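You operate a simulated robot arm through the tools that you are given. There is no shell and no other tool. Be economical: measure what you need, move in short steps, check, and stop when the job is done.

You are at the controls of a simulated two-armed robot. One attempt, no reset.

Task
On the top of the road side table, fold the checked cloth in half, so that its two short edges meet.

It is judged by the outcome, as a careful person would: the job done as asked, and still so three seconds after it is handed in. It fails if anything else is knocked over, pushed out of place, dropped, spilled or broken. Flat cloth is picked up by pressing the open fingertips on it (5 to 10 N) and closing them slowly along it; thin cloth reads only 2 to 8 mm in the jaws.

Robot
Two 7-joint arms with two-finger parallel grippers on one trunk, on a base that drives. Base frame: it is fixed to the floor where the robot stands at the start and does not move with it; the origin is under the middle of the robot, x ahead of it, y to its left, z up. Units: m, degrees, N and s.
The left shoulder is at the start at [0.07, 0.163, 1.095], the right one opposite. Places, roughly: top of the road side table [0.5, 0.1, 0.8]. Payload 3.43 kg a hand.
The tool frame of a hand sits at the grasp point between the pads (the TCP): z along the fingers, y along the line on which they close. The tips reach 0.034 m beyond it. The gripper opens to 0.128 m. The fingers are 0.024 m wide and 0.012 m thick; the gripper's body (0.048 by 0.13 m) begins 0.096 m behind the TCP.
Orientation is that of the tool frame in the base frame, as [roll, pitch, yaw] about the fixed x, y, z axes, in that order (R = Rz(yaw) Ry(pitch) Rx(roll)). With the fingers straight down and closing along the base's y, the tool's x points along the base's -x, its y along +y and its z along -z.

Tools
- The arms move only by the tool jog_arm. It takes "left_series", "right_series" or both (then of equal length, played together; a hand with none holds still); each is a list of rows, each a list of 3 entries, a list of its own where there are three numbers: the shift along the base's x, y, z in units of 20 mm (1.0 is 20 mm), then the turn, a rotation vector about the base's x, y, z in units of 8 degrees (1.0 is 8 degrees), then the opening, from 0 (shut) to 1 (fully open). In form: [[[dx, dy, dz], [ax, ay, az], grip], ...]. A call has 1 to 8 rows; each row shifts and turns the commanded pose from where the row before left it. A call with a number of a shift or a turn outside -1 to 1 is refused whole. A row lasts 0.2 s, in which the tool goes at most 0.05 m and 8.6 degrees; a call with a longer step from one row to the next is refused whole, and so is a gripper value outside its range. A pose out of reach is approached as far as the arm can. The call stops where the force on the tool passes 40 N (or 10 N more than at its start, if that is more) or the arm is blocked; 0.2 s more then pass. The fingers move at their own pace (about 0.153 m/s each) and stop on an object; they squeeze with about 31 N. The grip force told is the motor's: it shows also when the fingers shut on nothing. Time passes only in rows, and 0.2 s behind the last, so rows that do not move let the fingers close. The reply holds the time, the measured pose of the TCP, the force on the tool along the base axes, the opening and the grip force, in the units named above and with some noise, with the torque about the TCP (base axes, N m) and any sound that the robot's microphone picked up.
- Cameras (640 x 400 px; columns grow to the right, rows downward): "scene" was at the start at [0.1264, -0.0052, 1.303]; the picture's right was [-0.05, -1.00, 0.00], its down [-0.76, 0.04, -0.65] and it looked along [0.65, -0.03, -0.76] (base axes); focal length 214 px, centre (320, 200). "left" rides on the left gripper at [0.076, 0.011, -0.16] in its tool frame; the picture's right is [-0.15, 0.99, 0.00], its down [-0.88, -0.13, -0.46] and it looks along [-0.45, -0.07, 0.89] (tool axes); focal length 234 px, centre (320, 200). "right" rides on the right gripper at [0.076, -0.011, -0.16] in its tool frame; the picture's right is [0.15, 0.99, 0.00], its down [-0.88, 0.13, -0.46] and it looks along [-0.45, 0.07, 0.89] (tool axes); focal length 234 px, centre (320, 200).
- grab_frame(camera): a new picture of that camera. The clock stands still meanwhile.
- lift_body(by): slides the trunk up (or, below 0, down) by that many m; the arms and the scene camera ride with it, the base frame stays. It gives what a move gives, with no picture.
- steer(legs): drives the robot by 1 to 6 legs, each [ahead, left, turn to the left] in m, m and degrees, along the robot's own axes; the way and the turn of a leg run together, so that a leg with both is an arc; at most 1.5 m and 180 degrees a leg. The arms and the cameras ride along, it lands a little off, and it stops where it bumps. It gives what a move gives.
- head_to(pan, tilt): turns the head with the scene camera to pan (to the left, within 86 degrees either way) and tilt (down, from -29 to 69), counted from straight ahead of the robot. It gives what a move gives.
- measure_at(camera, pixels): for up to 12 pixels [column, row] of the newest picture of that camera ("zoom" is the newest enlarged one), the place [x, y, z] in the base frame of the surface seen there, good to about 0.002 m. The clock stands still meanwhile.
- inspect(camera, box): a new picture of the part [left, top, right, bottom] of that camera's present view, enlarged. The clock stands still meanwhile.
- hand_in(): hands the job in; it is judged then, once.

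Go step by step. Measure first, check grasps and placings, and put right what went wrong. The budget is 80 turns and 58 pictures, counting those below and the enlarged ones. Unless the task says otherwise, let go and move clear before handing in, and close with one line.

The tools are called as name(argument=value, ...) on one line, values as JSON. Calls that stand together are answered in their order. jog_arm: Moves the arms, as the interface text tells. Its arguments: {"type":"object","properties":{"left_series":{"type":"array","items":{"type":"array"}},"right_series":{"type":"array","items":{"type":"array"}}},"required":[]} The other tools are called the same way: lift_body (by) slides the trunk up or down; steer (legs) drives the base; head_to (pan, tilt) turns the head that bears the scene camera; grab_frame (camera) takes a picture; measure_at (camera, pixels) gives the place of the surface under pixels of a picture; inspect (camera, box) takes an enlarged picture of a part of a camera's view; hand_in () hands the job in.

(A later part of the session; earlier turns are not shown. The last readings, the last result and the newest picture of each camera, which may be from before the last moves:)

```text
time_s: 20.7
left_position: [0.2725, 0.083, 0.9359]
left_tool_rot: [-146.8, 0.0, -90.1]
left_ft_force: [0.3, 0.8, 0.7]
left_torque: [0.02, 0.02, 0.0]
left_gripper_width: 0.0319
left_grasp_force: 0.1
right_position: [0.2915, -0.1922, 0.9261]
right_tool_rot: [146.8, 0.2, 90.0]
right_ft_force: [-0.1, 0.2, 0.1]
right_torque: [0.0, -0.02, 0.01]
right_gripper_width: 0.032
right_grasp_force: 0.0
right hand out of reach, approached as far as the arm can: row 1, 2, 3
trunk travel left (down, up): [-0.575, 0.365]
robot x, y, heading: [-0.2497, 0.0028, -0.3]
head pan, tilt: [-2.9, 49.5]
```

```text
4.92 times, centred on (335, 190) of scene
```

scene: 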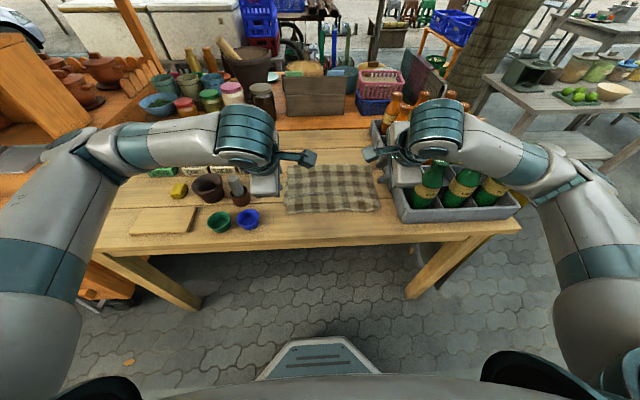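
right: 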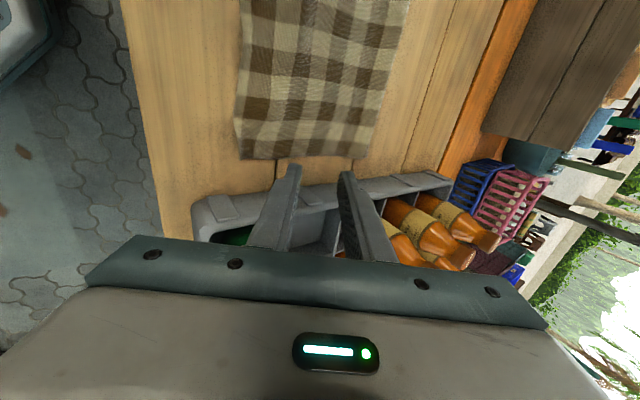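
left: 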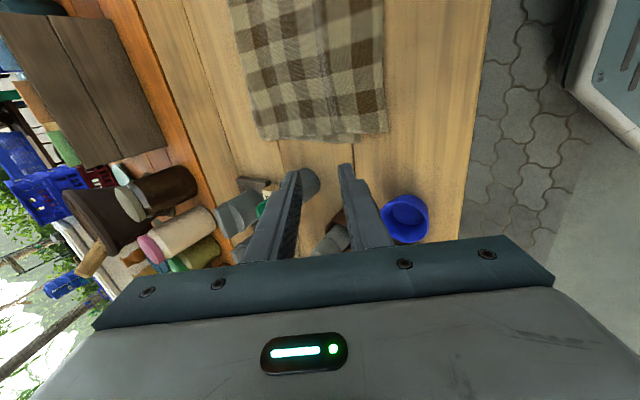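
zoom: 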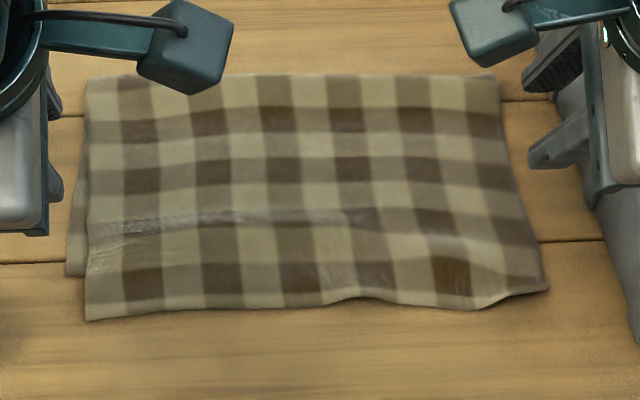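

The hem unrolled by itself. The upper layer now overshoots at the left and may cover the lower at the right, so I'll measure the corners.

measure_at(camera="left", pixels=[[387, 130], [360, 141], [383, 90], [382, 50], [345, 141], [262, 137]])

measure_at(camera="right", pixels=[[241, 157], [235, 120], [240, 80], [243, 50], [300, 156], [366, 157]])

measure_at(camera="zoom", pixels=[[88, 316], [68, 272], [200, 308], [330, 300], [360, 295], [470, 305], [545, 288], [78, 200], [90, 80], [495, 80]])

```text
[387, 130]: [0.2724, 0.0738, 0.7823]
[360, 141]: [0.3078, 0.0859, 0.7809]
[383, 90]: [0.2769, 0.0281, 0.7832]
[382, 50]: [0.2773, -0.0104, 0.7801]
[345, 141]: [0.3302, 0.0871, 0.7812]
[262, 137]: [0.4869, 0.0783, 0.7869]
```

```text
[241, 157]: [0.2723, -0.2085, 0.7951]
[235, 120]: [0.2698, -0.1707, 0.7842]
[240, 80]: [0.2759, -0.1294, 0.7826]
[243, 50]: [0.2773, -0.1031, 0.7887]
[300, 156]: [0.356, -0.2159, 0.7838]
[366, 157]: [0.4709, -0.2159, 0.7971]
```

```text
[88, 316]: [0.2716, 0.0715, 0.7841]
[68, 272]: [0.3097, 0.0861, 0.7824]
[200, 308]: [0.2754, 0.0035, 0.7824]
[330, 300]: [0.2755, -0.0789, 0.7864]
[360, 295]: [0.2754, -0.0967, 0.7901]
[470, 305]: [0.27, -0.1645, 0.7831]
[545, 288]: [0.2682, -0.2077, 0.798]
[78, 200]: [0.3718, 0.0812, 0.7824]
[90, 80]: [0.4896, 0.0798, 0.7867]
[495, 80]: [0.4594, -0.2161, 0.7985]
```

The upper edge lies at x≈0.27–0.277 and the lower at 0.30–0.31, so the top overshoots by about 3 cm as a single layer. I'll re-pinch that band at both corners with vertical fingers and set it back, so first I'll go above it.

jog_arm(left_series=[[[0.03, -0.2, -0.7], [0, 0.593, 0], 0.17], [[0.03, -0.2, -0.7], [0, 0.593, 0], 0.17], [[0.03, -0.2, -0.7], [0, 0.593, 0], 0.17], [[0.03, -0.2, -0.7], [0, 0.593, 0], 0.17], [[0.03, -0.2, -0.7], [0, 0.593, 0], 0.17], [[0.03, -0.2, -0.6], [0, 0.593, 0], 0.17], [[0.03, -0.2, -0.4], [0, 0.593, 0], 0.17]], right_series=[[[-0.12, 0, -0.6], [0, 0.593, 0], 0.17], [[-0.12, 0, -0.6], [0, 0.593, 0], 0.17], [[-0.12, 0, -0.6], [0, 0.593, 0], 0.17], [[-0.12, 0, -0.6], [0, 0.593, 0], 0.17], [[-0.12, 0, -0.6], [0, 0.593, 0], 0.17], [[-0.12, 0, -0.5], [0, 0.593, 0], 0.17], [[-0.12, 0, -0.4], [0, 0.593, 0], 0.17]])

grab_frame(camera="left")

grab_frame(camera="right")

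```text
time_s: 22.3
left_position: [0.2759, 0.0554, 0.8442]
left_tool_rot: [179.9, 0.0, -90.1]
left_ft_force: [0.0, 0.1, -1.1]
left_torque: [0.0, 0.0, -0.02]
left_gripper_width: 0.0217
left_grasp_force: 0.1
right_position: [0.2764, -0.1921, 0.8472]
right_tool_rot: [180.0, 0.0, 90.0]
right_ft_force: [1.1, -0.1, -0.2]
right_torque: [0.03, 0.02, -0.06]
right_gripper_width: 0.022
right_grasp_force: 0.0
trunk travel left (down, up): [-0.575, 0.365]
robot x, y, heading: [-0.2478, 0.0025, -0.1]
head pan, tilt: [-2.9, 49.5]
```

```text
24 pictures are left
```

left: 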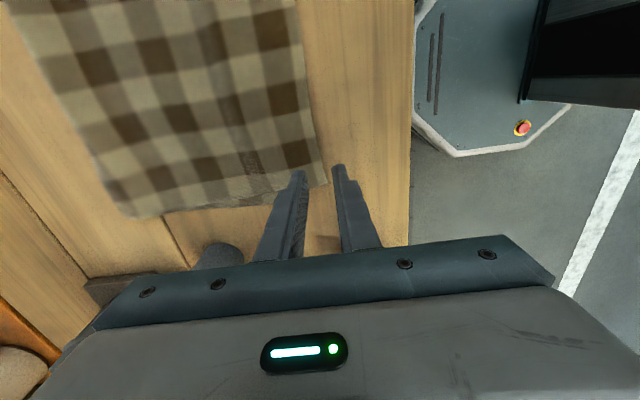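

```text
23 pictures are left
```

right: 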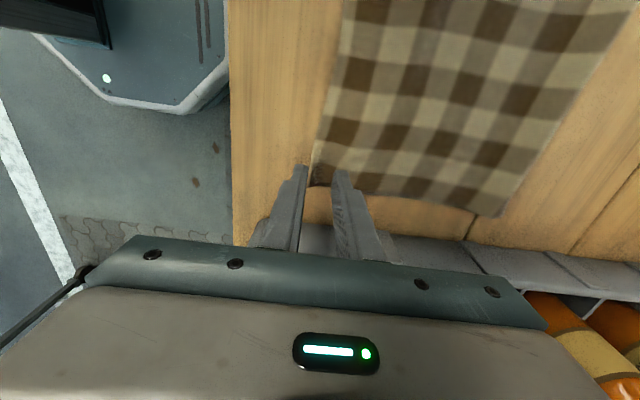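

Both hands straddle the upper edge. I'll quickly verify the edge x under each pair of fingers.

measure_at(camera="left", pixels=[[324, 182], [320, 160], [316, 140], [300, 180]])

measure_at(camera="right", pixels=[[313, 170], [315, 155], [319, 135], [325, 184]])

```text
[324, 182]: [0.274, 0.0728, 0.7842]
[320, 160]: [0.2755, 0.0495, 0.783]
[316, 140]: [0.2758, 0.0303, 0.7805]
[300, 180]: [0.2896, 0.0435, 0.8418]
```

```text
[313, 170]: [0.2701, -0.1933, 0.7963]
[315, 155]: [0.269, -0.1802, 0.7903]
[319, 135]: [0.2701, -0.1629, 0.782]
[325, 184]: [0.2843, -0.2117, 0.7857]
```

Edges are at x=0.275 (left) and 0.2695 (right), between the fingers. I'll descend to light contact.

jog_arm(left_series=[[[0, 0, -0.7], [0, 0, 0], 0.17], [[0, 0, -0.6], [0, 0, 0], 0.17], [[0, 0, -0.15], [0, 0, 0], 0.17], [[0, 0, 0], [0, 0, 0], 0.17]], right_series=[[[-0.17, 0, -0.7], [0, 0, 0], 0.17], [[0, 0, -0.7], [0, 0, 0], 0.17], [[0, 0, -0.2], [0, 0, 0], 0.17], [[0, 0, 0], [0, 0, 0], 0.17]])

```text
time_s: 23.3
left_position: [0.2759, 0.0557, 0.8163]
left_tool_rot: [-179.9, -0.1, -90.1]
left_ft_force: [0.2, -1.0, 3.2]
left_torque: [-0.02, -0.11, 0.0]
left_gripper_width: 0.0225
left_grasp_force: 0.4
right_position: [0.2723, -0.1923, 0.8173]
right_tool_rot: [179.8, 0.0, 90.0]
right_ft_force: [-0.3, -1.0, 4.0]
right_torque: [0.0, -0.08, 0.0]
right_gripper_width: 0.022
right_grasp_force: 0.0
trunk travel left (down, up): [-0.575, 0.365]
robot x, y, heading: [-0.2454, -0.001, -0.1]
head pan, tilt: [-2.9, 49.5]
```

Light contact at 3–4 N. I'll press slightly more and close slowly.

jog_arm(left_series=[[[0, 0, -0.08], [0, 0, 0], 0.17], [[0, 0, 0], [0, 0, 0], 0.13], [[0, 0, 0], [0, 0, 0], 0.09], [[0, 0, 0], [0, 0, 0], 0.05], [[0, 0, 0], [0, 0, 0], 0.02], [[0, 0, 0], [0, 0, 0], 0], [[0, 0, 0], [0, 0, 0], 0]], right_series=[[[0, 0, -0.08], [0, 0, 0], 0.17], [[0, 0, 0], [0, 0, 0], 0.13], [[0, 0, 0], [0, 0, 0], 0.09], [[0, 0, 0], [0, 0, 0], 0.05], [[0, 0, 0], [0, 0, 0], 0.02], [[0, 0, 0], [0, 0, 0], 0], [[0, 0, 0], [0, 0, 0], 0]])

jog_arm(left_series=[[[0, 0, 0.5], [0, 0, 0], 0], [[0.2, 0, 0.7], [0, 0, 0], 0], [[0.2, 0, 0.7], [0, 0, 0], 0]], right_series=[[[0, 0, 0.5], [0, 0, 0], 0], [[0.2, 0, 0.7], [0, 0, 0], 0], [[0.2, 0, 0.7], [0, 0, 0], 0]])

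grab_frame(camera="left")

grab_frame(camera="right")

```text
time_s: 24.9
left_position: [0.2737, 0.0564, 0.8152]
left_tool_rot: [-179.7, -0.1, -90.1]
left_ft_force: [4.4, -0.1, 19.8]
left_torque: [-0.03, -0.27, 0.01]
left_gripper_width: 0.0
left_grasp_force: 31.4
right_position: [0.2702, -0.1926, 0.817]
right_tool_rot: [179.7, -0.1, 90.0]
right_ft_force: [-1.2, 0.4, 15.9]
right_torque: [0.04, -0.15, -0.02]
right_gripper_width: 0.0019
right_grasp_force: 31.2
trunk travel left (down, up): [-0.575, 0.365]
robot x, y, heading: [-0.2461, 0.0008, -0.0]
head pan, tilt: [-2.9, 49.5]
```

```text
time_s: 25.7
left_position: [0.2833, 0.0561, 0.8517]
left_tool_rot: [180.0, 0.1, -90.1]
left_ft_force: [0.3, -0.1, 0.8]
left_torque: [-0.05, 0.01, -0.04]
left_gripper_width: 0.0
left_grasp_force: 31.2
right_position: [0.2803, -0.1931, 0.8508]
right_tool_rot: [179.8, 0.0, 89.9]
right_ft_force: [-0.7, 0.2, 0.2]
right_torque: [-0.01, 0.01, -0.03]
right_gripper_width: 0.0018
right_grasp_force: 31.0
trunk travel left (down, up): [-0.575, 0.365]
robot x, y, heading: [-0.2481, -0.002, -0.4]
head pan, tilt: [-2.9, 49.5]
```

```text
22 pictures are left
```

left: 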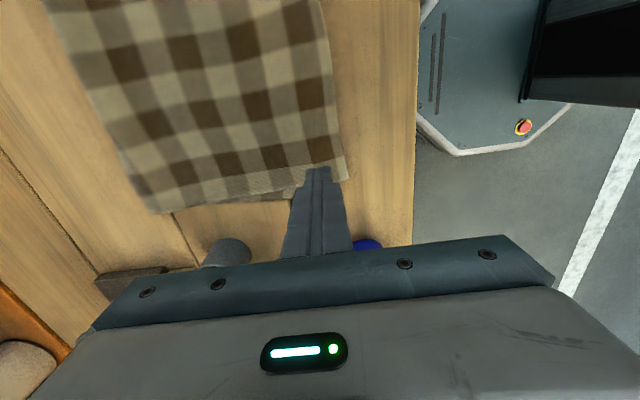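

```text
21 pictures are left
```

right: 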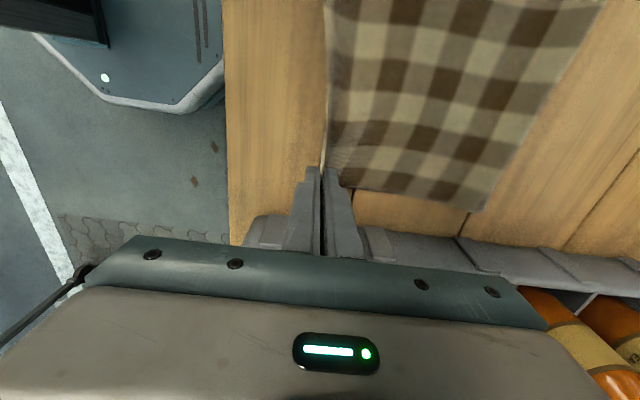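

The right holds the edge (1.8 mm), but the left missed (0.0 mm). I'll measure the left edge again and retry there.

measure_at(camera="left", pixels=[[345, 178], [340, 155], [337, 130], [330, 80], [275, 197], [292, 197]])

inspect(camera="left", box=[200, 90, 380, 215])

```text
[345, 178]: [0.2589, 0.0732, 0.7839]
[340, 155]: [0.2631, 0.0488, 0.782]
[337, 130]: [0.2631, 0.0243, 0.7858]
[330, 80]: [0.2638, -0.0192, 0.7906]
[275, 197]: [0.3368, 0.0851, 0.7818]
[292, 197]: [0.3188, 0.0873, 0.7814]
```

```text
3.20 times, centred on (290, 152) of left
```

zoom: 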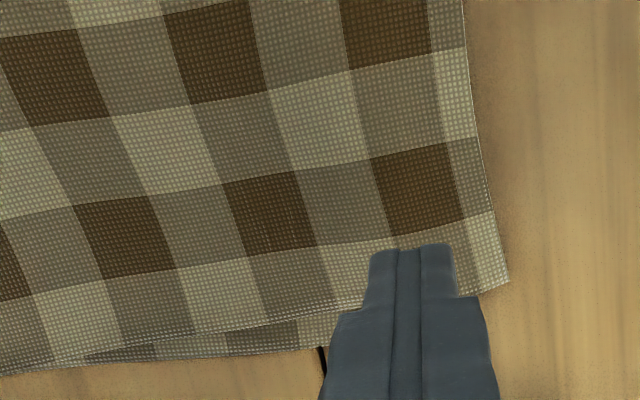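

The left edge slid out to x≈0.262, so there's a 4–5 cm single band. I'll regrip the left with a wider opening while the right holds.

jog_arm(left_series=[[[-0.2, 0, 0], [0, 0, 0], 0.25], [[0, 0, -0.8], [0, 0, 0], 0.25], [[0, 0, -0.8], [0, 0, 0], 0.25], [[0, 0, -0.25], [0, 0, 0], 0.25], [[0, 0, 0], [0, 0, 0], 0.25]])

```text
time_s: 26.9
left_position: [0.2796, 0.0539, 0.8162]
left_tool_rot: [-179.8, -0.1, -90.1]
left_ft_force: [0.8, 1.8, 11.7]
left_torque: [0.1, -0.28, 0.05]
left_gripper_width: 0.0322
left_grasp_force: 0.3
right_position: [0.2806, -0.1929, 0.852]
right_tool_rot: [179.9, 0.0, 90.0]
right_ft_force: [1.2, 0.3, -0.6]
right_torque: [0.03, -0.03, -0.01]
right_gripper_width: 0.002
right_grasp_force: 30.3
trunk travel left (down, up): [-0.575, 0.365]
robot x, y, heading: [-0.2508, -0.0023, -0.0]
head pan, tilt: [-2.9, 49.5]
```

jog_arm(left_series=[[[0, 0, 0.03], [0, 0, 0], 0.21], [[0, 0, 0], [0, 0, 0], 0.17], [[0, 0, 0], [0, 0, 0], 0.13], [[0, 0, 0], [0, 0, 0], 0.09], [[0, 0, 0], [0, 0, 0], 0.05], [[0, 0, 0], [0, 0, 0], 0.02], [[0, 0, 0], [0, 0, 0], 0], [[0, 0, 0], [0, 0, 0], 0]])

inspect(camera="left", box=[200, 90, 380, 215])

```text
time_s: 28.7
left_position: [0.2786, 0.0551, 0.8178]
left_tool_rot: [-179.9, 0.0, -90.1]
left_ft_force: [2.8, 0.6, 17.6]
left_torque: [-0.01, -0.16, -0.02]
left_gripper_width: 0.0
left_grasp_force: 30.6
right_position: [0.2813, -0.1934, 0.8529]
right_tool_rot: [179.8, -0.1, 90.1]
right_ft_force: [-0.8, -0.2, 0.4]
right_torque: [0.0, 0.02, 0.02]
right_gripper_width: 0.0018
right_grasp_force: 31.4
trunk travel left (down, up): [-0.575, 0.365]
robot x, y, heading: [-0.2512, 0.0009, 0.1]
head pan, tilt: [-2.9, 49.5]
```

```text
3.20 times, centred on (290, 152) of left
```

zoom: 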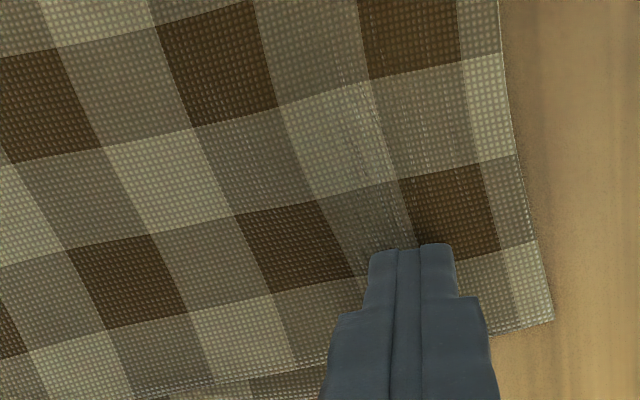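

It missed again: the inner finger drags the cloth outward while the outer finger slides off. I'll lift, re-measure, and place both fingers fully on the cloth.

jog_arm(left_series=[[[0, 0, 0.6], [0, 0, 0], 0.1], [[0, 0, 0.6], [0, 0, 0], 0.35]])

grab_frame(camera="left")

```text
time_s: 29.3
left_position: [0.2789, 0.0542, 0.8395]
left_tool_rot: [-179.9, 0.0, -90.1]
left_ft_force: [0.9, -0.5, 0.2]
left_torque: [0.02, 0.03, 0.01]
left_gripper_width: 0.0448
left_grasp_force: 0.1
right_position: [0.2796, -0.1935, 0.8506]
right_tool_rot: [179.9, 0.0, 90.0]
right_ft_force: [-0.2, 0.4, 0.2]
right_torque: [0.01, -0.03, 0.02]
right_gripper_width: 0.002
right_grasp_force: 31.5
trunk travel left (down, up): [-0.575, 0.365]
robot x, y, heading: [-0.2483, 0.0028, -0.3]
head pan, tilt: [-2.9, 49.5]
```

```text
18 pictures are left
```

left: 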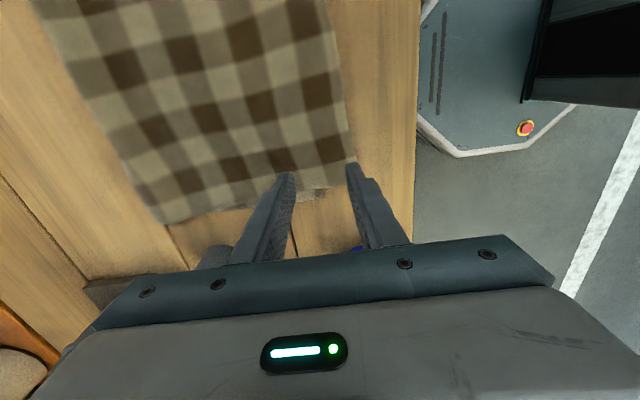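

measure_at(camera="left", pixels=[[355, 175], [348, 155], [343, 130], [335, 80], [325, 30], [310, 193], [318, 195], [330, 188], [165, 218]])

inspect(camera="left", box=[230, 110, 390, 210])

```text
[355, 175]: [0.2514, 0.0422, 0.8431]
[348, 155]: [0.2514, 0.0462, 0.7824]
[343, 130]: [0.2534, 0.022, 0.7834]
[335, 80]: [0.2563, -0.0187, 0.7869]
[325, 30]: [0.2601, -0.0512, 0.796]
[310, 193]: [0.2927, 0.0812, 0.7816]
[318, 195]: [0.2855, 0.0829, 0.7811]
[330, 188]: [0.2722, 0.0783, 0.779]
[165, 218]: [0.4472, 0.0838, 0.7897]
```

```text
4.00 times, centred on (310, 160) of left
```

zoom: 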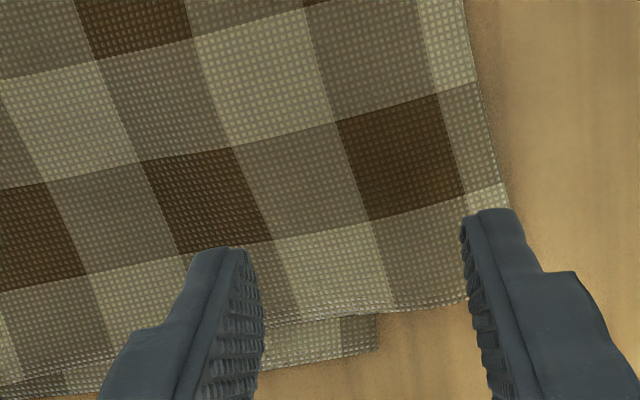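

The left lower corner also came along, to about (0.281, 0.083), with the upper edge at 0.251, so a 3 cm single band remains. I'll turn the left hand to close along y, with both fingers inside that band, for a symmetric pinch.

jog_arm(left_series=[[[0, 0, 0.8], [0, 0, 0], 0.3], [[-0.1, -0.1, 0.4], [0, 0, -1], 0.3], [[-0.1, -0.1, 0], [0, 0, -1], 0.3], [[-0.1, -0.1, 0], [0, 0, -1], 0.3], [[-0.1, -0.1, 0], [0, 0, -1], 0.3], [[-0.1, -0.1, 0], [0, 0, -1], 0.3], [[-0.1, -0.1, 0], [0, 0, -1], 0.3], [[0, 0, 0], [0, 0, -1], 0.3]])

jog_arm(left_series=[[[0, 0, -0.2], [0, 0, -1], 0.29], [[0, 0, -0.4], [0, 0, -1], 0.29], [[0, 0, -0.4], [0, 0, -1], 0.29], [[0, 0, -0.2], [0, 0, -1], 0.29], [[0, 0, 0], [0, 0, -0.25], 0.29]])

grab_frame(camera="left")

```text
time_s: 31.1
left_position: [0.2687, 0.0444, 0.8621]
left_tool_rot: [-179.9, 0.0, -146.3]
left_ft_force: [0.7, 0.4, 0.8]
left_torque: [0.02, -0.01, 0.02]
left_gripper_width: 0.0384
left_grasp_force: 0.0
right_position: [0.281, -0.1933, 0.8528]
right_tool_rot: [179.9, -0.1, 90.1]
right_ft_force: [0.3, -0.8, -0.1]
right_torque: [-0.03, 0.03, 0.02]
right_gripper_width: 0.0023
right_grasp_force: 30.6
trunk travel left (down, up): [-0.575, 0.365]
robot x, y, heading: [-0.2484, 0.0029, -0.2]
head pan, tilt: [-2.9, 49.5]
```

```text
time_s: 32.3
left_position: [0.2681, 0.0443, 0.8387]
left_tool_rot: [-180.0, 0.0, 179.9]
left_ft_force: [-0.2, -0.1, -0.6]
left_torque: [0.01, -0.01, 0.02]
left_gripper_width: 0.037
left_grasp_force: 0.0
right_position: [0.2803, -0.1934, 0.852]
right_tool_rot: [180.0, 0.0, 90.1]
right_ft_force: [0.4, -0.4, 0.1]
right_torque: [-0.04, -0.03, 0.0]
right_gripper_width: 0.0021
right_grasp_force: 31.3
trunk travel left (down, up): [-0.575, 0.365]
robot x, y, heading: [-0.2477, -0.0013, -0.2]
head pan, tilt: [-2.9, 49.5]
```

```text
16 pictures are left
```

left: 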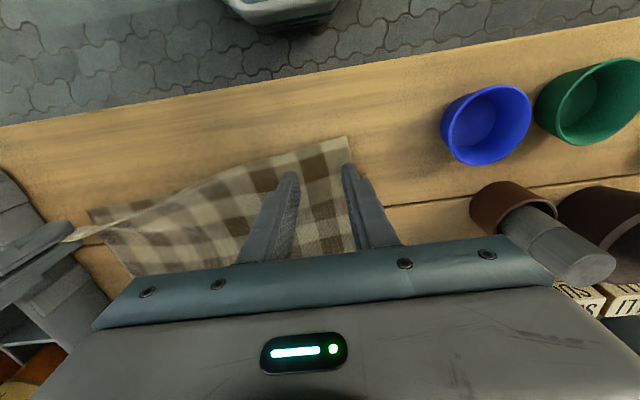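

The view shows the upper corner near (346,138), with the right finger close to the cloth's side. I'll check it by measuring.

measure_at(camera="left", pixels=[[344, 140], [343, 155], [320, 150], [300, 155], [335, 175], [315, 190], [354, 215]])

jog_arm(left_series=[[[-0.1, -0.15, -0.7], [0, 0, 0], 0.28], [[0, 0, -0.35], [0, 0, 0], 0.28]])

inspect(camera="left", box=[230, 110, 390, 210])

```text
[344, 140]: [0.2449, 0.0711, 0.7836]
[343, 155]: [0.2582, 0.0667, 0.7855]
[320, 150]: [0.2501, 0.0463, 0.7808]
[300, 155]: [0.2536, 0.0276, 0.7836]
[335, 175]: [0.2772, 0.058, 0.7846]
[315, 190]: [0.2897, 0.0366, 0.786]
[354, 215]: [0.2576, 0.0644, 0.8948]
```

```text
time_s: 32.9
left_position: [0.2672, 0.0397, 0.818]
left_tool_rot: [-180.0, 0.1, 179.8]
left_ft_force: [0.4, -0.2, -0.3]
left_torque: [-0.02, -0.05, 0.01]
left_gripper_width: 0.0362
left_grasp_force: 0.2
right_position: [0.281, -0.1937, 0.851]
right_tool_rot: [180.0, 0.1, 90.0]
right_ft_force: [0.4, -0.8, 0.5]
right_torque: [0.01, -0.02, 0.03]
right_gripper_width: 0.002
right_grasp_force: 31.0
trunk travel left (down, up): [-0.575, 0.365]
robot x, y, heading: [-0.2479, -0.0018, -0.1]
head pan, tilt: [-2.9, 49.5]
```

```text
4.00 times, centred on (310, 160) of left
```

zoom: 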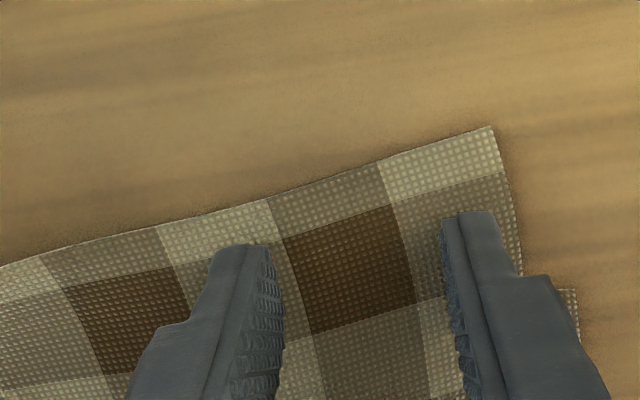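

Both fingers are on the upper layer inside the band. Now I'll press and close.

jog_arm(left_series=[[[-0.1, 0, -0.12], [0, 0, 0], 0.28], [[0, 0, -0.1], [0, 0, 0], 0.28], [[0, 0, 0], [0, 0, 0], 0.28]])

jog_arm(left_series=[[[0, 0, 0], [0, 0, 0], 0.24], [[0, 0, 0], [0, 0, 0], 0.2], [[0, 0, 0], [0, 0, 0], 0.16], [[0, 0, 0], [0, 0, 0], 0.12], [[0, 0, 0], [0, 0, 0], 0.08], [[0, 0, 0], [0, 0, 0], 0.04], [[0, 0, 0], [0, 0, 0], 0], [[0, 0, 0], [0, 0, 0], 0]])

jog_arm(left_series=[[[0, 0, 0.5], [0, 0, 0], 0], [[0, 0, 0.7], [0, 0, 0], 0], [[0.2, 0.1, 0.7], [0, 0, 0], 0]])

grab_frame(camera="left")

```text
time_s: 33.7
left_position: [0.2637, 0.0408, 0.8153]
left_tool_rot: [-179.7, 0.2, 179.8]
left_ft_force: [6.0, -0.5, 24.2]
left_torque: [0.28, -0.47, -0.07]
left_gripper_width: 0.0357
left_grasp_force: 0.5
right_position: [0.2804, -0.1937, 0.8539]
right_tool_rot: [179.8, 0.0, 90.0]
right_ft_force: [0.2, -0.2, 0.0]
right_torque: [0.0, -0.02, 0.03]
right_gripper_width: 0.0019
right_grasp_force: 30.9
trunk travel left (down, up): [-0.575, 0.365]
robot x, y, heading: [-0.2457, -0.0035, -0.3]
head pan, tilt: [-2.9, 49.5]
```

```text
time_s: 35.5
left_position: [0.2613, 0.0403, 0.8158]
left_tool_rot: [-179.9, 0.2, 179.8]
left_ft_force: [-0.1, 7.6, 39.4]
left_torque: [0.36, -0.46, 0.06]
left_gripper_width: 0.0
left_grasp_force: 31.2
right_position: [0.2783, -0.1921, 0.8536]
right_tool_rot: [179.7, 0.1, 90.0]
right_ft_force: [1.1, -0.2, -0.1]
right_torque: [0.04, 0.03, -0.04]
right_gripper_width: 0.0021
right_grasp_force: 30.5
trunk travel left (down, up): [-0.575, 0.365]
robot x, y, heading: [-0.2468, 0.0014, -0.0]
head pan, tilt: [-2.9, 49.5]
```

```text
time_s: 36.3
left_position: [0.2678, 0.0419, 0.8507]
left_tool_rot: [-180.0, -0.1, 179.8]
left_ft_force: [-0.2, -0.9, -0.1]
left_torque: [-0.01, -0.02, -0.01]
left_gripper_width: 0.0
left_grasp_force: 31.0
right_position: [0.2822, -0.1933, 0.8509]
right_tool_rot: [179.9, -0.1, 90.0]
right_ft_force: [0.2, -0.4, 0.4]
right_torque: [0.01, -0.01, -0.02]
right_gripper_width: 0.0019
right_grasp_force: 31.5
trunk travel left (down, up): [-0.575, 0.365]
robot x, y, heading: [-0.2511, -0.0029, -0.0]
head pan, tilt: [-2.9, 49.5]
```

```text
14 pictures are left
```

left: 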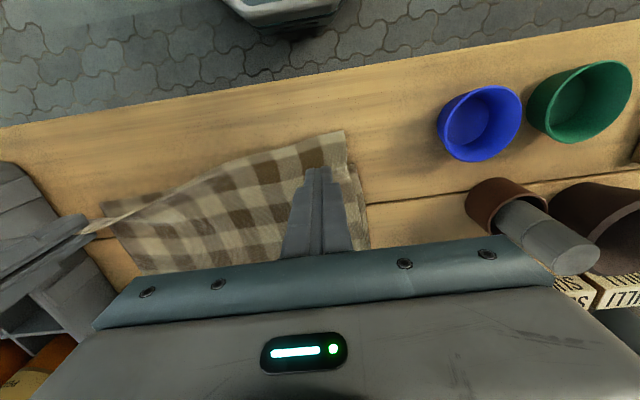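

The left missed again, and the force was far too high (24–39 N) for a cloth pinch. I'll re-measure the corner and retry at a gentle 6–8 N.

measure_at(camera="left", pixels=[[342, 134], [320, 141], [300, 147], [280, 153], [345, 160], [368, 215], [365, 240]])

jog_arm(left_series=[[[-0.1, -0.1, -0.5], [0, 0, 0], 0.28], [[0, 0, -0.5], [0, 0, 0], 0.28], [[0, 0, -0.5], [0, 0, 0], 0.28], [[0, 0, 0], [0, 0, 0], 0.28]])

```text
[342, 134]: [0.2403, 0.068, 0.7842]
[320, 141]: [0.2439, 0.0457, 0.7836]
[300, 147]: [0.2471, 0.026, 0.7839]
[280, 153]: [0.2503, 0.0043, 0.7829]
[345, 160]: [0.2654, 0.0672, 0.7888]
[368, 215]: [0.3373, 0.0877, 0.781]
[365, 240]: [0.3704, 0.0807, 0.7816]
```

```text
time_s: 37.3
left_position: [0.2653, 0.0406, 0.8215]
left_tool_rot: [-179.9, -0.1, 179.8]
left_ft_force: [0.4, 0.2, -0.3]
left_torque: [0.03, 0.02, -0.03]
left_gripper_width: 0.036
left_grasp_force: 0.0
right_position: [0.281, -0.1943, 0.8528]
right_tool_rot: [179.9, -0.1, 90.0]
right_ft_force: [0.3, -0.6, 0.4]
right_torque: [-0.03, 0.03, 0.05]
right_gripper_width: 0.0021
right_grasp_force: 30.6
trunk travel left (down, up): [-0.575, 0.365]
robot x, y, heading: [-0.2502, -0.0003, -0.0]
head pan, tilt: [-2.9, 49.5]
```

jog_arm(left_series=[[[-0.3, 0, -0.2], [0, 0, 0], 0.28], [[0, 0, -0.05], [0, 0, 0], 0.28], [[0, 0, 0], [0, 0, 0], 0.28]])

```text
time_s: 38.1
left_position: [0.26, 0.0398, 0.817]
left_tool_rot: [-180.0, 0.0, 179.9]
left_ft_force: [0.2, 0.4, 2.4]
left_torque: [0.06, -0.02, -0.02]
left_gripper_width: 0.0362
left_grasp_force: 0.2
right_position: [0.2826, -0.1933, 0.8518]
right_tool_rot: [180.0, -0.1, 90.0]
right_ft_force: [0.0, 0.6, 0.3]
right_torque: [-0.02, 0.01, 0.01]
right_gripper_width: 0.0017
right_grasp_force: 30.9
trunk travel left (down, up): [-0.575, 0.365]
robot x, y, heading: [-0.2537, 0.0016, -0.1]
head pan, tilt: [-2.9, 49.5]
```

jog_arm(left_series=[[[0, 0, -0.05], [0, 0, 0], 0.28], [[0, 0, 0], [0, 0, 0], 0.28]])

```text
time_s: 38.7
left_position: [0.2593, 0.0393, 0.8156]
left_tool_rot: [-179.9, -0.1, 180.0]
left_ft_force: [-1.1, 0.7, 7.8]
left_torque: [0.08, -0.04, 0.04]
left_gripper_width: 0.0361
left_grasp_force: 0.4
right_position: [0.2804, -0.193, 0.8531]
right_tool_rot: [179.8, -0.1, 90.0]
right_ft_force: [0.1, 0.1, 0.2]
right_torque: [0.03, 0.04, 0.04]
right_gripper_width: 0.002
right_grasp_force: 30.6
trunk travel left (down, up): [-0.575, 0.365]
robot x, y, heading: [-0.2493, -0.0019, -0.1]
head pan, tilt: [-2.9, 49.5]
```

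The force is 7.8 N, so I'll close in small steps and watch it.

jog_arm(left_series=[[[0, 0, 0], [0, 0, 0], 0.24], [[0, 0, 0], [0, 0, 0], 0.2], [[0, 0, 0.01], [0, 0, 0], 0.16], [[0, 0, 0.01], [0, 0, 0], 0.12]])

```text
time_s: 39.7
left_position: [0.2593, 0.0391, 0.8159]
left_tool_rot: [-179.9, 0.0, 179.9]
left_ft_force: [-0.8, -0.1, 6.7]
left_torque: [0.03, -0.07, 0.01]
left_gripper_width: 0.0137
left_grasp_force: 0.1
right_position: [0.2811, -0.1932, 0.852]
right_tool_rot: [179.8, 0.0, 89.9]
right_ft_force: [0.1, -0.2, 0.0]
right_torque: [0.0, -0.03, -0.01]
right_gripper_width: 0.0016
right_grasp_force: 31.4
trunk travel left (down, up): [-0.575, 0.365]
robot x, y, heading: [-0.2465, -0.0003, -0.2]
head pan, tilt: [-2.9, 49.5]
```

jog_arm(left_series=[[[0, 0, 0], [0, 0, 0], 0.08], [[0, 0, 0], [0, 0, 0], 0.04], [[0, 0, 0], [0, 0, 0], 0], [[0, 0, 0], [0, 0, 0], 0], [[0, 0, 0.5], [0, 0, 0], 0], [[0, 0, 0.6], [0, 0, 0], 0], [[0, 0, 0.6], [0, 0, 0], 0]])

grab_frame(camera="left")

```text
time_s: 41.3
left_position: [0.2609, 0.0397, 0.8507]
left_tool_rot: [-180.0, 0.0, 179.9]
left_ft_force: [0.2, 0.8, 0.6]
left_torque: [0.03, 0.01, -0.02]
left_gripper_width: 0.0
left_grasp_force: 30.9
right_position: [0.2818, -0.193, 0.8516]
right_tool_rot: [179.9, 0.0, 90.0]
right_ft_force: [-0.3, 0.1, 0.1]
right_torque: [-0.01, 0.03, 0.0]
right_gripper_width: 0.0018
right_grasp_force: 30.6
trunk travel left (down, up): [-0.575, 0.365]
robot x, y, heading: [-0.2484, 0.0005, -0.2]
head pan, tilt: [-2.9, 49.5]
```

```text
13 pictures are left
```

left: 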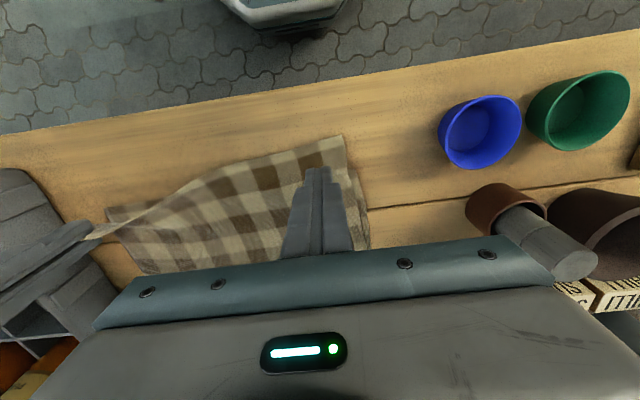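

It missed again; the span was probably too short for the cloth to buckle. I'll use a wider span (56 mm), still within the band, at about 8 N.

jog_arm(left_series=[[[-0.05, -0.68, 0], [0, 0, 0], 0.44], [[0, 0, -0.6], [0, 0, 0], 0.44], [[0, 0, -0.6], [0, 0, 0], 0.44], [[0, 0, -0.45], [0, 0, 0], 0.44], [[0, 0, -0.1], [0, 0, 0], 0.44], [[0, 0, 0], [0, 0, 0], 0.44]])

inspect(camera="left", box=[220, 110, 380, 210])

```text
time_s: 42.7
left_position: [0.259, 0.0267, 0.8163]
left_tool_rot: [-180.0, 0.1, 179.9]
left_ft_force: [2.2, -1.5, 8.8]
left_torque: [0.15, -0.19, -0.04]
left_gripper_width: 0.0563
left_grasp_force: 0.0
right_position: [0.2809, -0.1926, 0.8524]
right_tool_rot: [179.8, -0.1, 89.9]
right_ft_force: [-0.2, 0.3, -0.3]
right_torque: [-0.02, -0.03, -0.04]
right_gripper_width: 0.002
right_grasp_force: 30.6
trunk travel left (down, up): [-0.575, 0.365]
robot x, y, heading: [-0.2482, -0.0017, -0.3]
head pan, tilt: [-2.9, 49.5]
```

```text
4.00 times, centred on (300, 160) of left
```

zoom: 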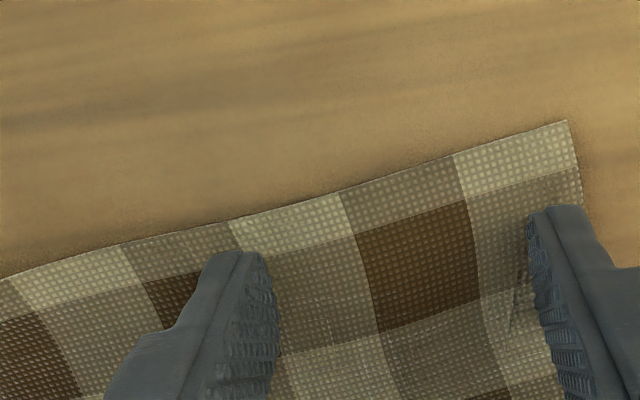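

The force is 8.8 N and both fingers are on the cloth. I'll close slowly.

jog_arm(left_series=[[[0, 0, 0], [0, 0, 0], 0.4], [[0, 0, 0], [0, 0, 0], 0.36], [[0, 0, 0], [0, 0, 0], 0.32], [[0, 0, 0], [0, 0, 0], 0.28], [[0, 0, 0], [0, 0, 0], 0.24], [[0, 0, 0], [0, 0, 0], 0.2], [[0, 0, 0], [0, 0, 0], 0.16]])

jog_arm(left_series=[[[0, 0, 0], [0, 0, 0], 0.12], [[0, 0, 0], [0, 0, 0], 0.08], [[0, 0, 0], [0, 0, 0], 0.04], [[0, 0, 0], [0, 0, 0], 0], [[0, 0, 0], [0, 0, 0], 0], [[0, 0, 0], [0, 0, 0], 0]])

```text
time_s: 44.3
left_position: [0.2594, 0.0269, 0.8156]
left_tool_rot: [-179.9, 0.0, 179.8]
left_ft_force: [0.6, -0.5, 12.9]
left_torque: [0.1, -0.15, 0.0]
left_gripper_width: 0.019
left_grasp_force: 0.0
right_position: [0.2793, -0.1942, 0.8526]
right_tool_rot: [179.7, 0.0, 90.0]
right_ft_force: [0.4, 0.4, 0.2]
right_torque: [0.01, 0.01, 0.0]
right_gripper_width: 0.0018
right_grasp_force: 30.6
trunk travel left (down, up): [-0.575, 0.365]
robot x, y, heading: [-0.2481, 0.0039, 0.1]
head pan, tilt: [-2.9, 49.5]
```

```text
time_s: 45.7
left_position: [0.2588, 0.0272, 0.8159]
left_tool_rot: [-179.9, 0.0, 180.0]
left_ft_force: [-0.1, 0.3, 13.3]
left_torque: [0.11, -0.14, 0.01]
left_gripper_width: 0.0
left_grasp_force: 31.4
right_position: [0.2805, -0.1934, 0.8523]
right_tool_rot: [179.8, -0.1, 90.0]
right_ft_force: [-0.1, 1.0, -0.5]
right_torque: [0.04, -0.05, 0.01]
right_gripper_width: 0.002
right_grasp_force: 31.1
trunk travel left (down, up): [-0.575, 0.365]
robot x, y, heading: [-0.2463, 0.0026, 0.0]
head pan, tilt: [-2.9, 49.5]
```

It missed again. An edge that is already raised pinches easily, as the right one did, so I'll lift the right corner higher to raise the edge, turn the left hand back to x-closing, and take the raised edge nearer the middle.

jog_arm(left_series=[[[0, 0, 0.8], [0, 0, 0], 0.2], [[0, 0, 1], [0, 0, 1], 0.3], [[0, -0.2, 1], [0, 0, 1], 0.35], [[0, -0.2, 0.5], [0, 0, 1], 0.35], [[0, -0.2, 0], [0, 0, 1], 0.35], [[0, -0.2, 0], [0, 0, 1], 0.35], [[0, -0.2, 0], [0, 0, 1], 0.35], [[0, -0.2, 0], [0, 0, 1], 0.35]], right_series=[[[0, 0, 0.5], [0, 0, 0], 0], [[0.1, 0, 0.5], [0, 0, 0], 0], [[0.1, 0, 0.5], [0, 0, 0], 0], [[0.1, 0, 0.5], [0, 0, 0], 0], [[0.1, 0, 0.3], [0, 0, 0], 0], [[0, 0, 0], [0, 0, 0], 0], [[0, 0, 0], [0, 0, 0], 0], [[0, 0, 0], [0, 0, 0], 0]])

jog_arm(left_series=[[[0, 0, 0], [0, 0, 1], 0.35], [[0, 0, 0], [0, 0, 1], 0.35], [[0, 0, 0], [0, 0, 1], 0.35], [[0, 0, 0], [0, 0, 1], 0.35], [[0, 0, 0], [0, 0, 0.25], 0.35]])

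grab_frame(camera="left")

```text
time_s: 47.5
left_position: [0.2592, 0.0027, 0.8823]
left_tool_rot: [-179.9, 0.0, -124.0]
left_ft_force: [-0.5, 0.6, 0.1]
left_torque: [0.0, -0.03, -0.02]
left_gripper_width: 0.0448
left_grasp_force: 0.1
right_position: [0.2888, -0.1924, 0.899]
right_tool_rot: [179.9, 0.0, 89.9]
right_ft_force: [-1.2, 0.4, 0.1]
right_torque: [0.01, 0.01, -0.01]
right_gripper_width: 0.002
right_grasp_force: 30.2
trunk travel left (down, up): [-0.575, 0.365]
robot x, y, heading: [-0.2497, -0.0014, -0.1]
head pan, tilt: [-2.9, 49.5]
```

```text
time_s: 48.7
left_position: [0.2592, 0.0023, 0.8815]
left_tool_rot: [-179.9, 0.0, -90.1]
left_ft_force: [-0.6, -0.6, -0.1]
left_torque: [0.01, -0.02, 0.0]
left_gripper_width: 0.0448
left_grasp_force: 0.1
right_position: [0.2882, -0.1918, 0.8989]
right_tool_rot: [179.9, 0.0, 90.1]
right_ft_force: [-0.5, 0.2, 0.1]
right_torque: [0.01, -0.01, -0.02]
right_gripper_width: 0.002
right_grasp_force: 31.3
trunk travel left (down, up): [-0.575, 0.365]
robot x, y, heading: [-0.2478, 0.0012, -0.3]
head pan, tilt: [-2.9, 49.5]
```

```text
11 pictures are left
```

left: 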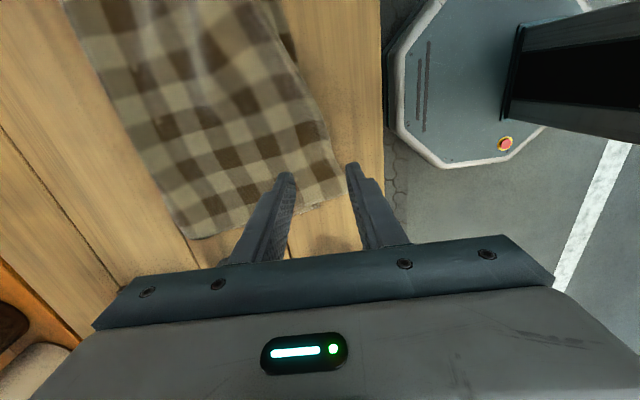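

measure_at(camera="left", pixels=[[342, 188], [332, 155], [322, 130], [310, 100], [295, 75], [280, 40], [270, 15], [293, 40], [300, 205], [190, 236]])

```text
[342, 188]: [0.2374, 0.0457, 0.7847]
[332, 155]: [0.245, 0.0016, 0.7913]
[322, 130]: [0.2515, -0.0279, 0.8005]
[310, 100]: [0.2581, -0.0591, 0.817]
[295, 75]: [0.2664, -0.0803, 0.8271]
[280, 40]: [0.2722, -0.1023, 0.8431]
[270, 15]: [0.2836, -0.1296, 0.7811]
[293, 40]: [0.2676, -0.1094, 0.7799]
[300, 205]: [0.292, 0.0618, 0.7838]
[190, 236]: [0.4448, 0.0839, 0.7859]
```

The raised edge is at x≈0.245–0.25, z≈0.792 at y≈−0.005. I'll straddle it with the left fingertips just above the table and close.

jog_arm(left_series=[[[-0.15, -0.5, -0.9], [0, 0, 0], 0.35], [[0, 0, -0.9], [0, 0, 0], 0.35], [[0, 0, -0.8], [0, 0, 0], 0.35], [[0, 0, -0.55], [0, 0, 0], 0.35], [[0, 0, 0], [0, 0, 0], 0.35]])

inspect(camera="left", box=[230, 90, 390, 190])

```text
time_s: 49.9
left_position: [0.2552, -0.0072, 0.8166]
left_tool_rot: [-179.9, 0.0, -90.1]
left_ft_force: [0.0, -0.2, 0.7]
left_torque: [0.03, -0.02, -0.04]
left_gripper_width: 0.0446
left_grasp_force: 0.1
right_position: [0.2887, -0.1926, 0.8987]
right_tool_rot: [179.9, -0.1, 90.1]
right_ft_force: [-0.7, -0.5, -0.9]
right_torque: [0.02, -0.02, -0.01]
right_gripper_width: 0.002
right_grasp_force: 31.7
trunk travel left (down, up): [-0.575, 0.365]
robot x, y, heading: [-0.2513, -0.001, -0.1]
head pan, tilt: [-2.9, 49.5]
```

```text
4.00 times, centred on (310, 140) of left
```

zoom: 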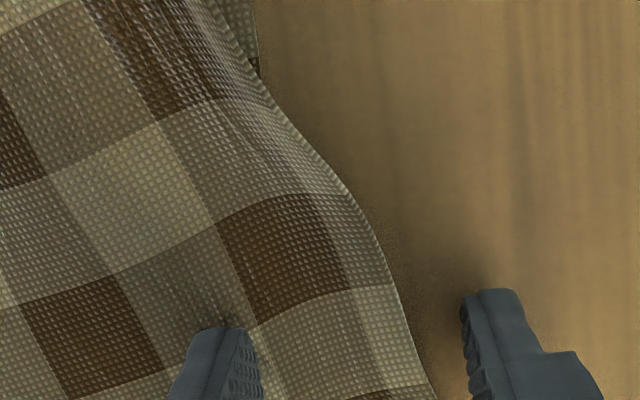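

The edge lies between the open fingertips, with the inner finger on the cloth. I'll close with a touch of pressure.

jog_arm(left_series=[[[0, 0, -0.06], [0, 0, 0], 0.33], [[0, 0, 0], [0, 0, 0], 0.28], [[0, 0, 0], [0, 0, 0], 0.23], [[0, 0, 0], [0, 0, 0], 0.18], [[0, 0, 0], [0, 0, 0], 0.13], [[0, 0, 0], [0, 0, 0], 0.08], [[0, 0, 0], [0, 0, 0], 0], [[0, 0, 0], [0, 0, 0], 0]])

```text
time_s: 51.7
left_position: [0.2551, -0.005, 0.8175]
left_tool_rot: [-179.9, 0.0, -90.1]
left_ft_force: [0.3, -1.2, 2.1]
left_torque: [-0.03, -0.01, 0.0]
left_gripper_width: 0.0021
left_grasp_force: 31.3
right_position: [0.2874, -0.1918, 0.8988]
right_tool_rot: [180.0, -0.1, 90.0]
right_ft_force: [-0.7, 0.7, 0.1]
right_torque: [0.0, -0.01, 0.02]
right_gripper_width: 0.0022
right_grasp_force: 30.9
trunk travel left (down, up): [-0.575, 0.365]
robot x, y, heading: [-0.2525, -0.0035, 0.2]
head pan, tilt: [-2.9, 49.5]
```

Caught: the left jaw reads 2.1 mm at 31 N. I'll lift the left level with the right, then take a scene zoom to locate the lower layer's near edge.

jog_arm(left_series=[[[0.1, 0, 0.6], [0, 0, 0], 0], [[0.25, 0, 0.8], [0, 0, 0], 0], [[0.25, 0, 0.8], [0, 0, 0], 0], [[0.25, 0, 0.8], [0, 0, 0], 0], [[0.25, 0, 0.8], [0, 0, 0], 0]], right_series=[[[0, 0, 0], [0, 0, 0], 0], [[0, 0, 0], [0, 0, 0], 0], [[0, 0, 0], [0, 0, 0], 0], [[0, 0, 0], [0, 0, 0], 0], [[0, 0, 0], [0, 0, 0], 0]])

grab_frame(camera="left")

```text
time_s: 53.1
left_position: [0.2762, -0.0038, 0.8871]
left_tool_rot: [179.7, 0.5, -90.2]
left_ft_force: [0.2, 4.2, -0.9]
left_torque: [-0.6, -0.03, 0.01]
left_gripper_width: 0.0019
left_grasp_force: 31.3
right_position: [0.2918, -0.1926, 0.9023]
right_tool_rot: [179.4, -0.2, 89.6]
right_ft_force: [0.1, -3.9, 0.8]
right_torque: [0.71, 0.04, 0.08]
right_gripper_width: 0.002
right_grasp_force: 30.4
trunk travel left (down, up): [-0.575, 0.365]
robot x, y, heading: [-0.2486, -0.0007, -0.2]
head pan, tilt: [-2.9, 49.5]
stopped in row 5 (left hand): the force on the tool passed its limit (the readings are from after the stop); the commanded pose is now the measured one
```

```text
9 pictures are left
```

left: 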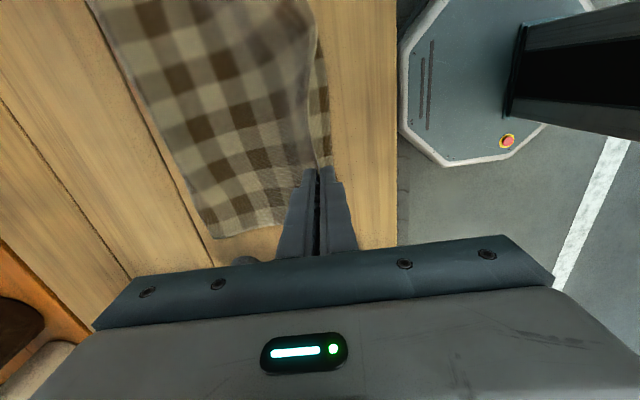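

The two wrist cameras touched as the left rose (torque 0.6–0.7 N m), so I'll lower the left a little to separate them. I'll measure the lower edge at (331,120) meanwhile.

measure_at(camera="left", pixels=[[329, 150], [328, 120], [327, 90], [326, 60], [318, 160], [316, 40], [310, 15]])

jog_arm(left_series=[[[0, 0, -0.7], [0, 0, 0], 0], [[0, 0, -0.3], [0, 0, 0], 0]], right_series=[[[0, 0, 0], [0, 0, 0], 0], [[0, 0, 0], [0, 0, 0], 0]])

inspect(camera="scene", box=[260, 150, 420, 240])

```text
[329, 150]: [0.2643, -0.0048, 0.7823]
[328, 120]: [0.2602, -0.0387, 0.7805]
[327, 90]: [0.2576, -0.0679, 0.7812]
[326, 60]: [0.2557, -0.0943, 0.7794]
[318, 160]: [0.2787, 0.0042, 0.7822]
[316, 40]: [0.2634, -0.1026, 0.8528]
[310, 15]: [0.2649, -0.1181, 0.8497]
```

```text
time_s: 53.7
left_position: [0.2755, -0.0042, 0.8668]
left_tool_rot: [179.7, 0.6, -90.1]
left_ft_force: [1.3, -0.2, -0.7]
left_torque: [0.01, 0.01, -0.02]
left_gripper_width: 0.0019
left_grasp_force: 31.2
right_position: [0.2906, -0.1923, 0.9009]
right_tool_rot: [179.4, -0.2, 89.5]
right_ft_force: [-0.3, -0.1, 0.1]
right_torque: [0.02, 0.0, 0.02]
right_gripper_width: 0.0019
right_grasp_force: 31.2
trunk travel left (down, up): [-0.575, 0.365]
robot x, y, heading: [-0.2483, 0.0005, 0.0]
head pan, tilt: [-2.9, 49.5]
```

```text
4.00 times, centred on (340, 195) of scene
```

zoom: 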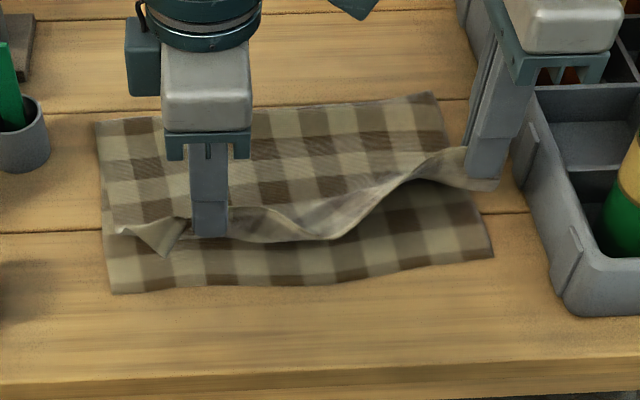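

The lower near edge is now visible from (110,292) to (492,256), and the fold from (97,122) to (435,93). I'll measure them.

measure_at(camera="zoom", pixels=[[113, 290], [250, 283], [330, 282], [410, 268], [488, 255], [98, 124], [200, 112], [320, 103], [433, 96], [103, 220], [165, 250], [118, 230]])

```text
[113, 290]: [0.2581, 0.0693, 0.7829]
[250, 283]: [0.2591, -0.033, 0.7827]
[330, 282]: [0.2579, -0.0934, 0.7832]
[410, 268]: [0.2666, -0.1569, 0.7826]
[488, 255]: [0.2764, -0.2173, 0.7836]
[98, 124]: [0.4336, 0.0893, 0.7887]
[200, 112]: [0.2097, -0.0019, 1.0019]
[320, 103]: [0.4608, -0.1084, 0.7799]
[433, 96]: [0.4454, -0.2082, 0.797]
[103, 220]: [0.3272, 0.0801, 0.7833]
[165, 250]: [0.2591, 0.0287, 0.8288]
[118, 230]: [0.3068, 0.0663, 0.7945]
```

The lower layer spans from (0.256, 0.072) to (0.275, −0.218) and the fold is at x≈0.435–0.455, about 2 cm too near. I'll spread the hands, carry the upper edge up over x≈0.46 to re-form the fold further out, then lay it again.

jog_arm(left_series=[[[0.3, 0.5, 0.2], [0, -0.5, 0], 0], [[0.9, 0.5, 0.7], [0, -0.5, 0], 0], [[0.9, 0.05, 0.7], [0, -0.5, 0], 0], [[0.9, 0, 0.7], [0, -0.5, 0], 0], [[0.9, 0, 0.7], [0, 0, 0], 0]], right_series=[[[0.3, -0.24, 0.2], [0, 0, 0], 0], [[0.8, -0.24, 0.5], [0, 0, 0], 0], [[0.8, 0, 0.5], [0, 0, 0], 0], [[0.8, 0, 0.5], [0, 0, 0], 0], [[0.8, 0, 0.5], [0, 0, 0], 0]])

```text
time_s: 54.9
left_position: [0.3551, 0.0172, 0.9272]
left_tool_rot: [-164.2, 0.6, -90.1]
left_ft_force: [0.4, -1.5, 0.0]
left_torque: [-0.07, 0.04, -0.02]
left_gripper_width: 0.0021
left_grasp_force: 31.4
right_position: [0.3614, -0.2017, 0.9472]
right_tool_rot: [179.4, -0.2, 89.6]
right_ft_force: [-0.2, 0.5, -0.8]
right_torque: [0.04, 0.01, -0.02]
right_gripper_width: 0.0017
right_grasp_force: 30.9
trunk travel left (down, up): [-0.575, 0.365]
robot x, y, heading: [-0.2493, 0.0028, -0.2]
head pan, tilt: [-2.9, 49.5]
```

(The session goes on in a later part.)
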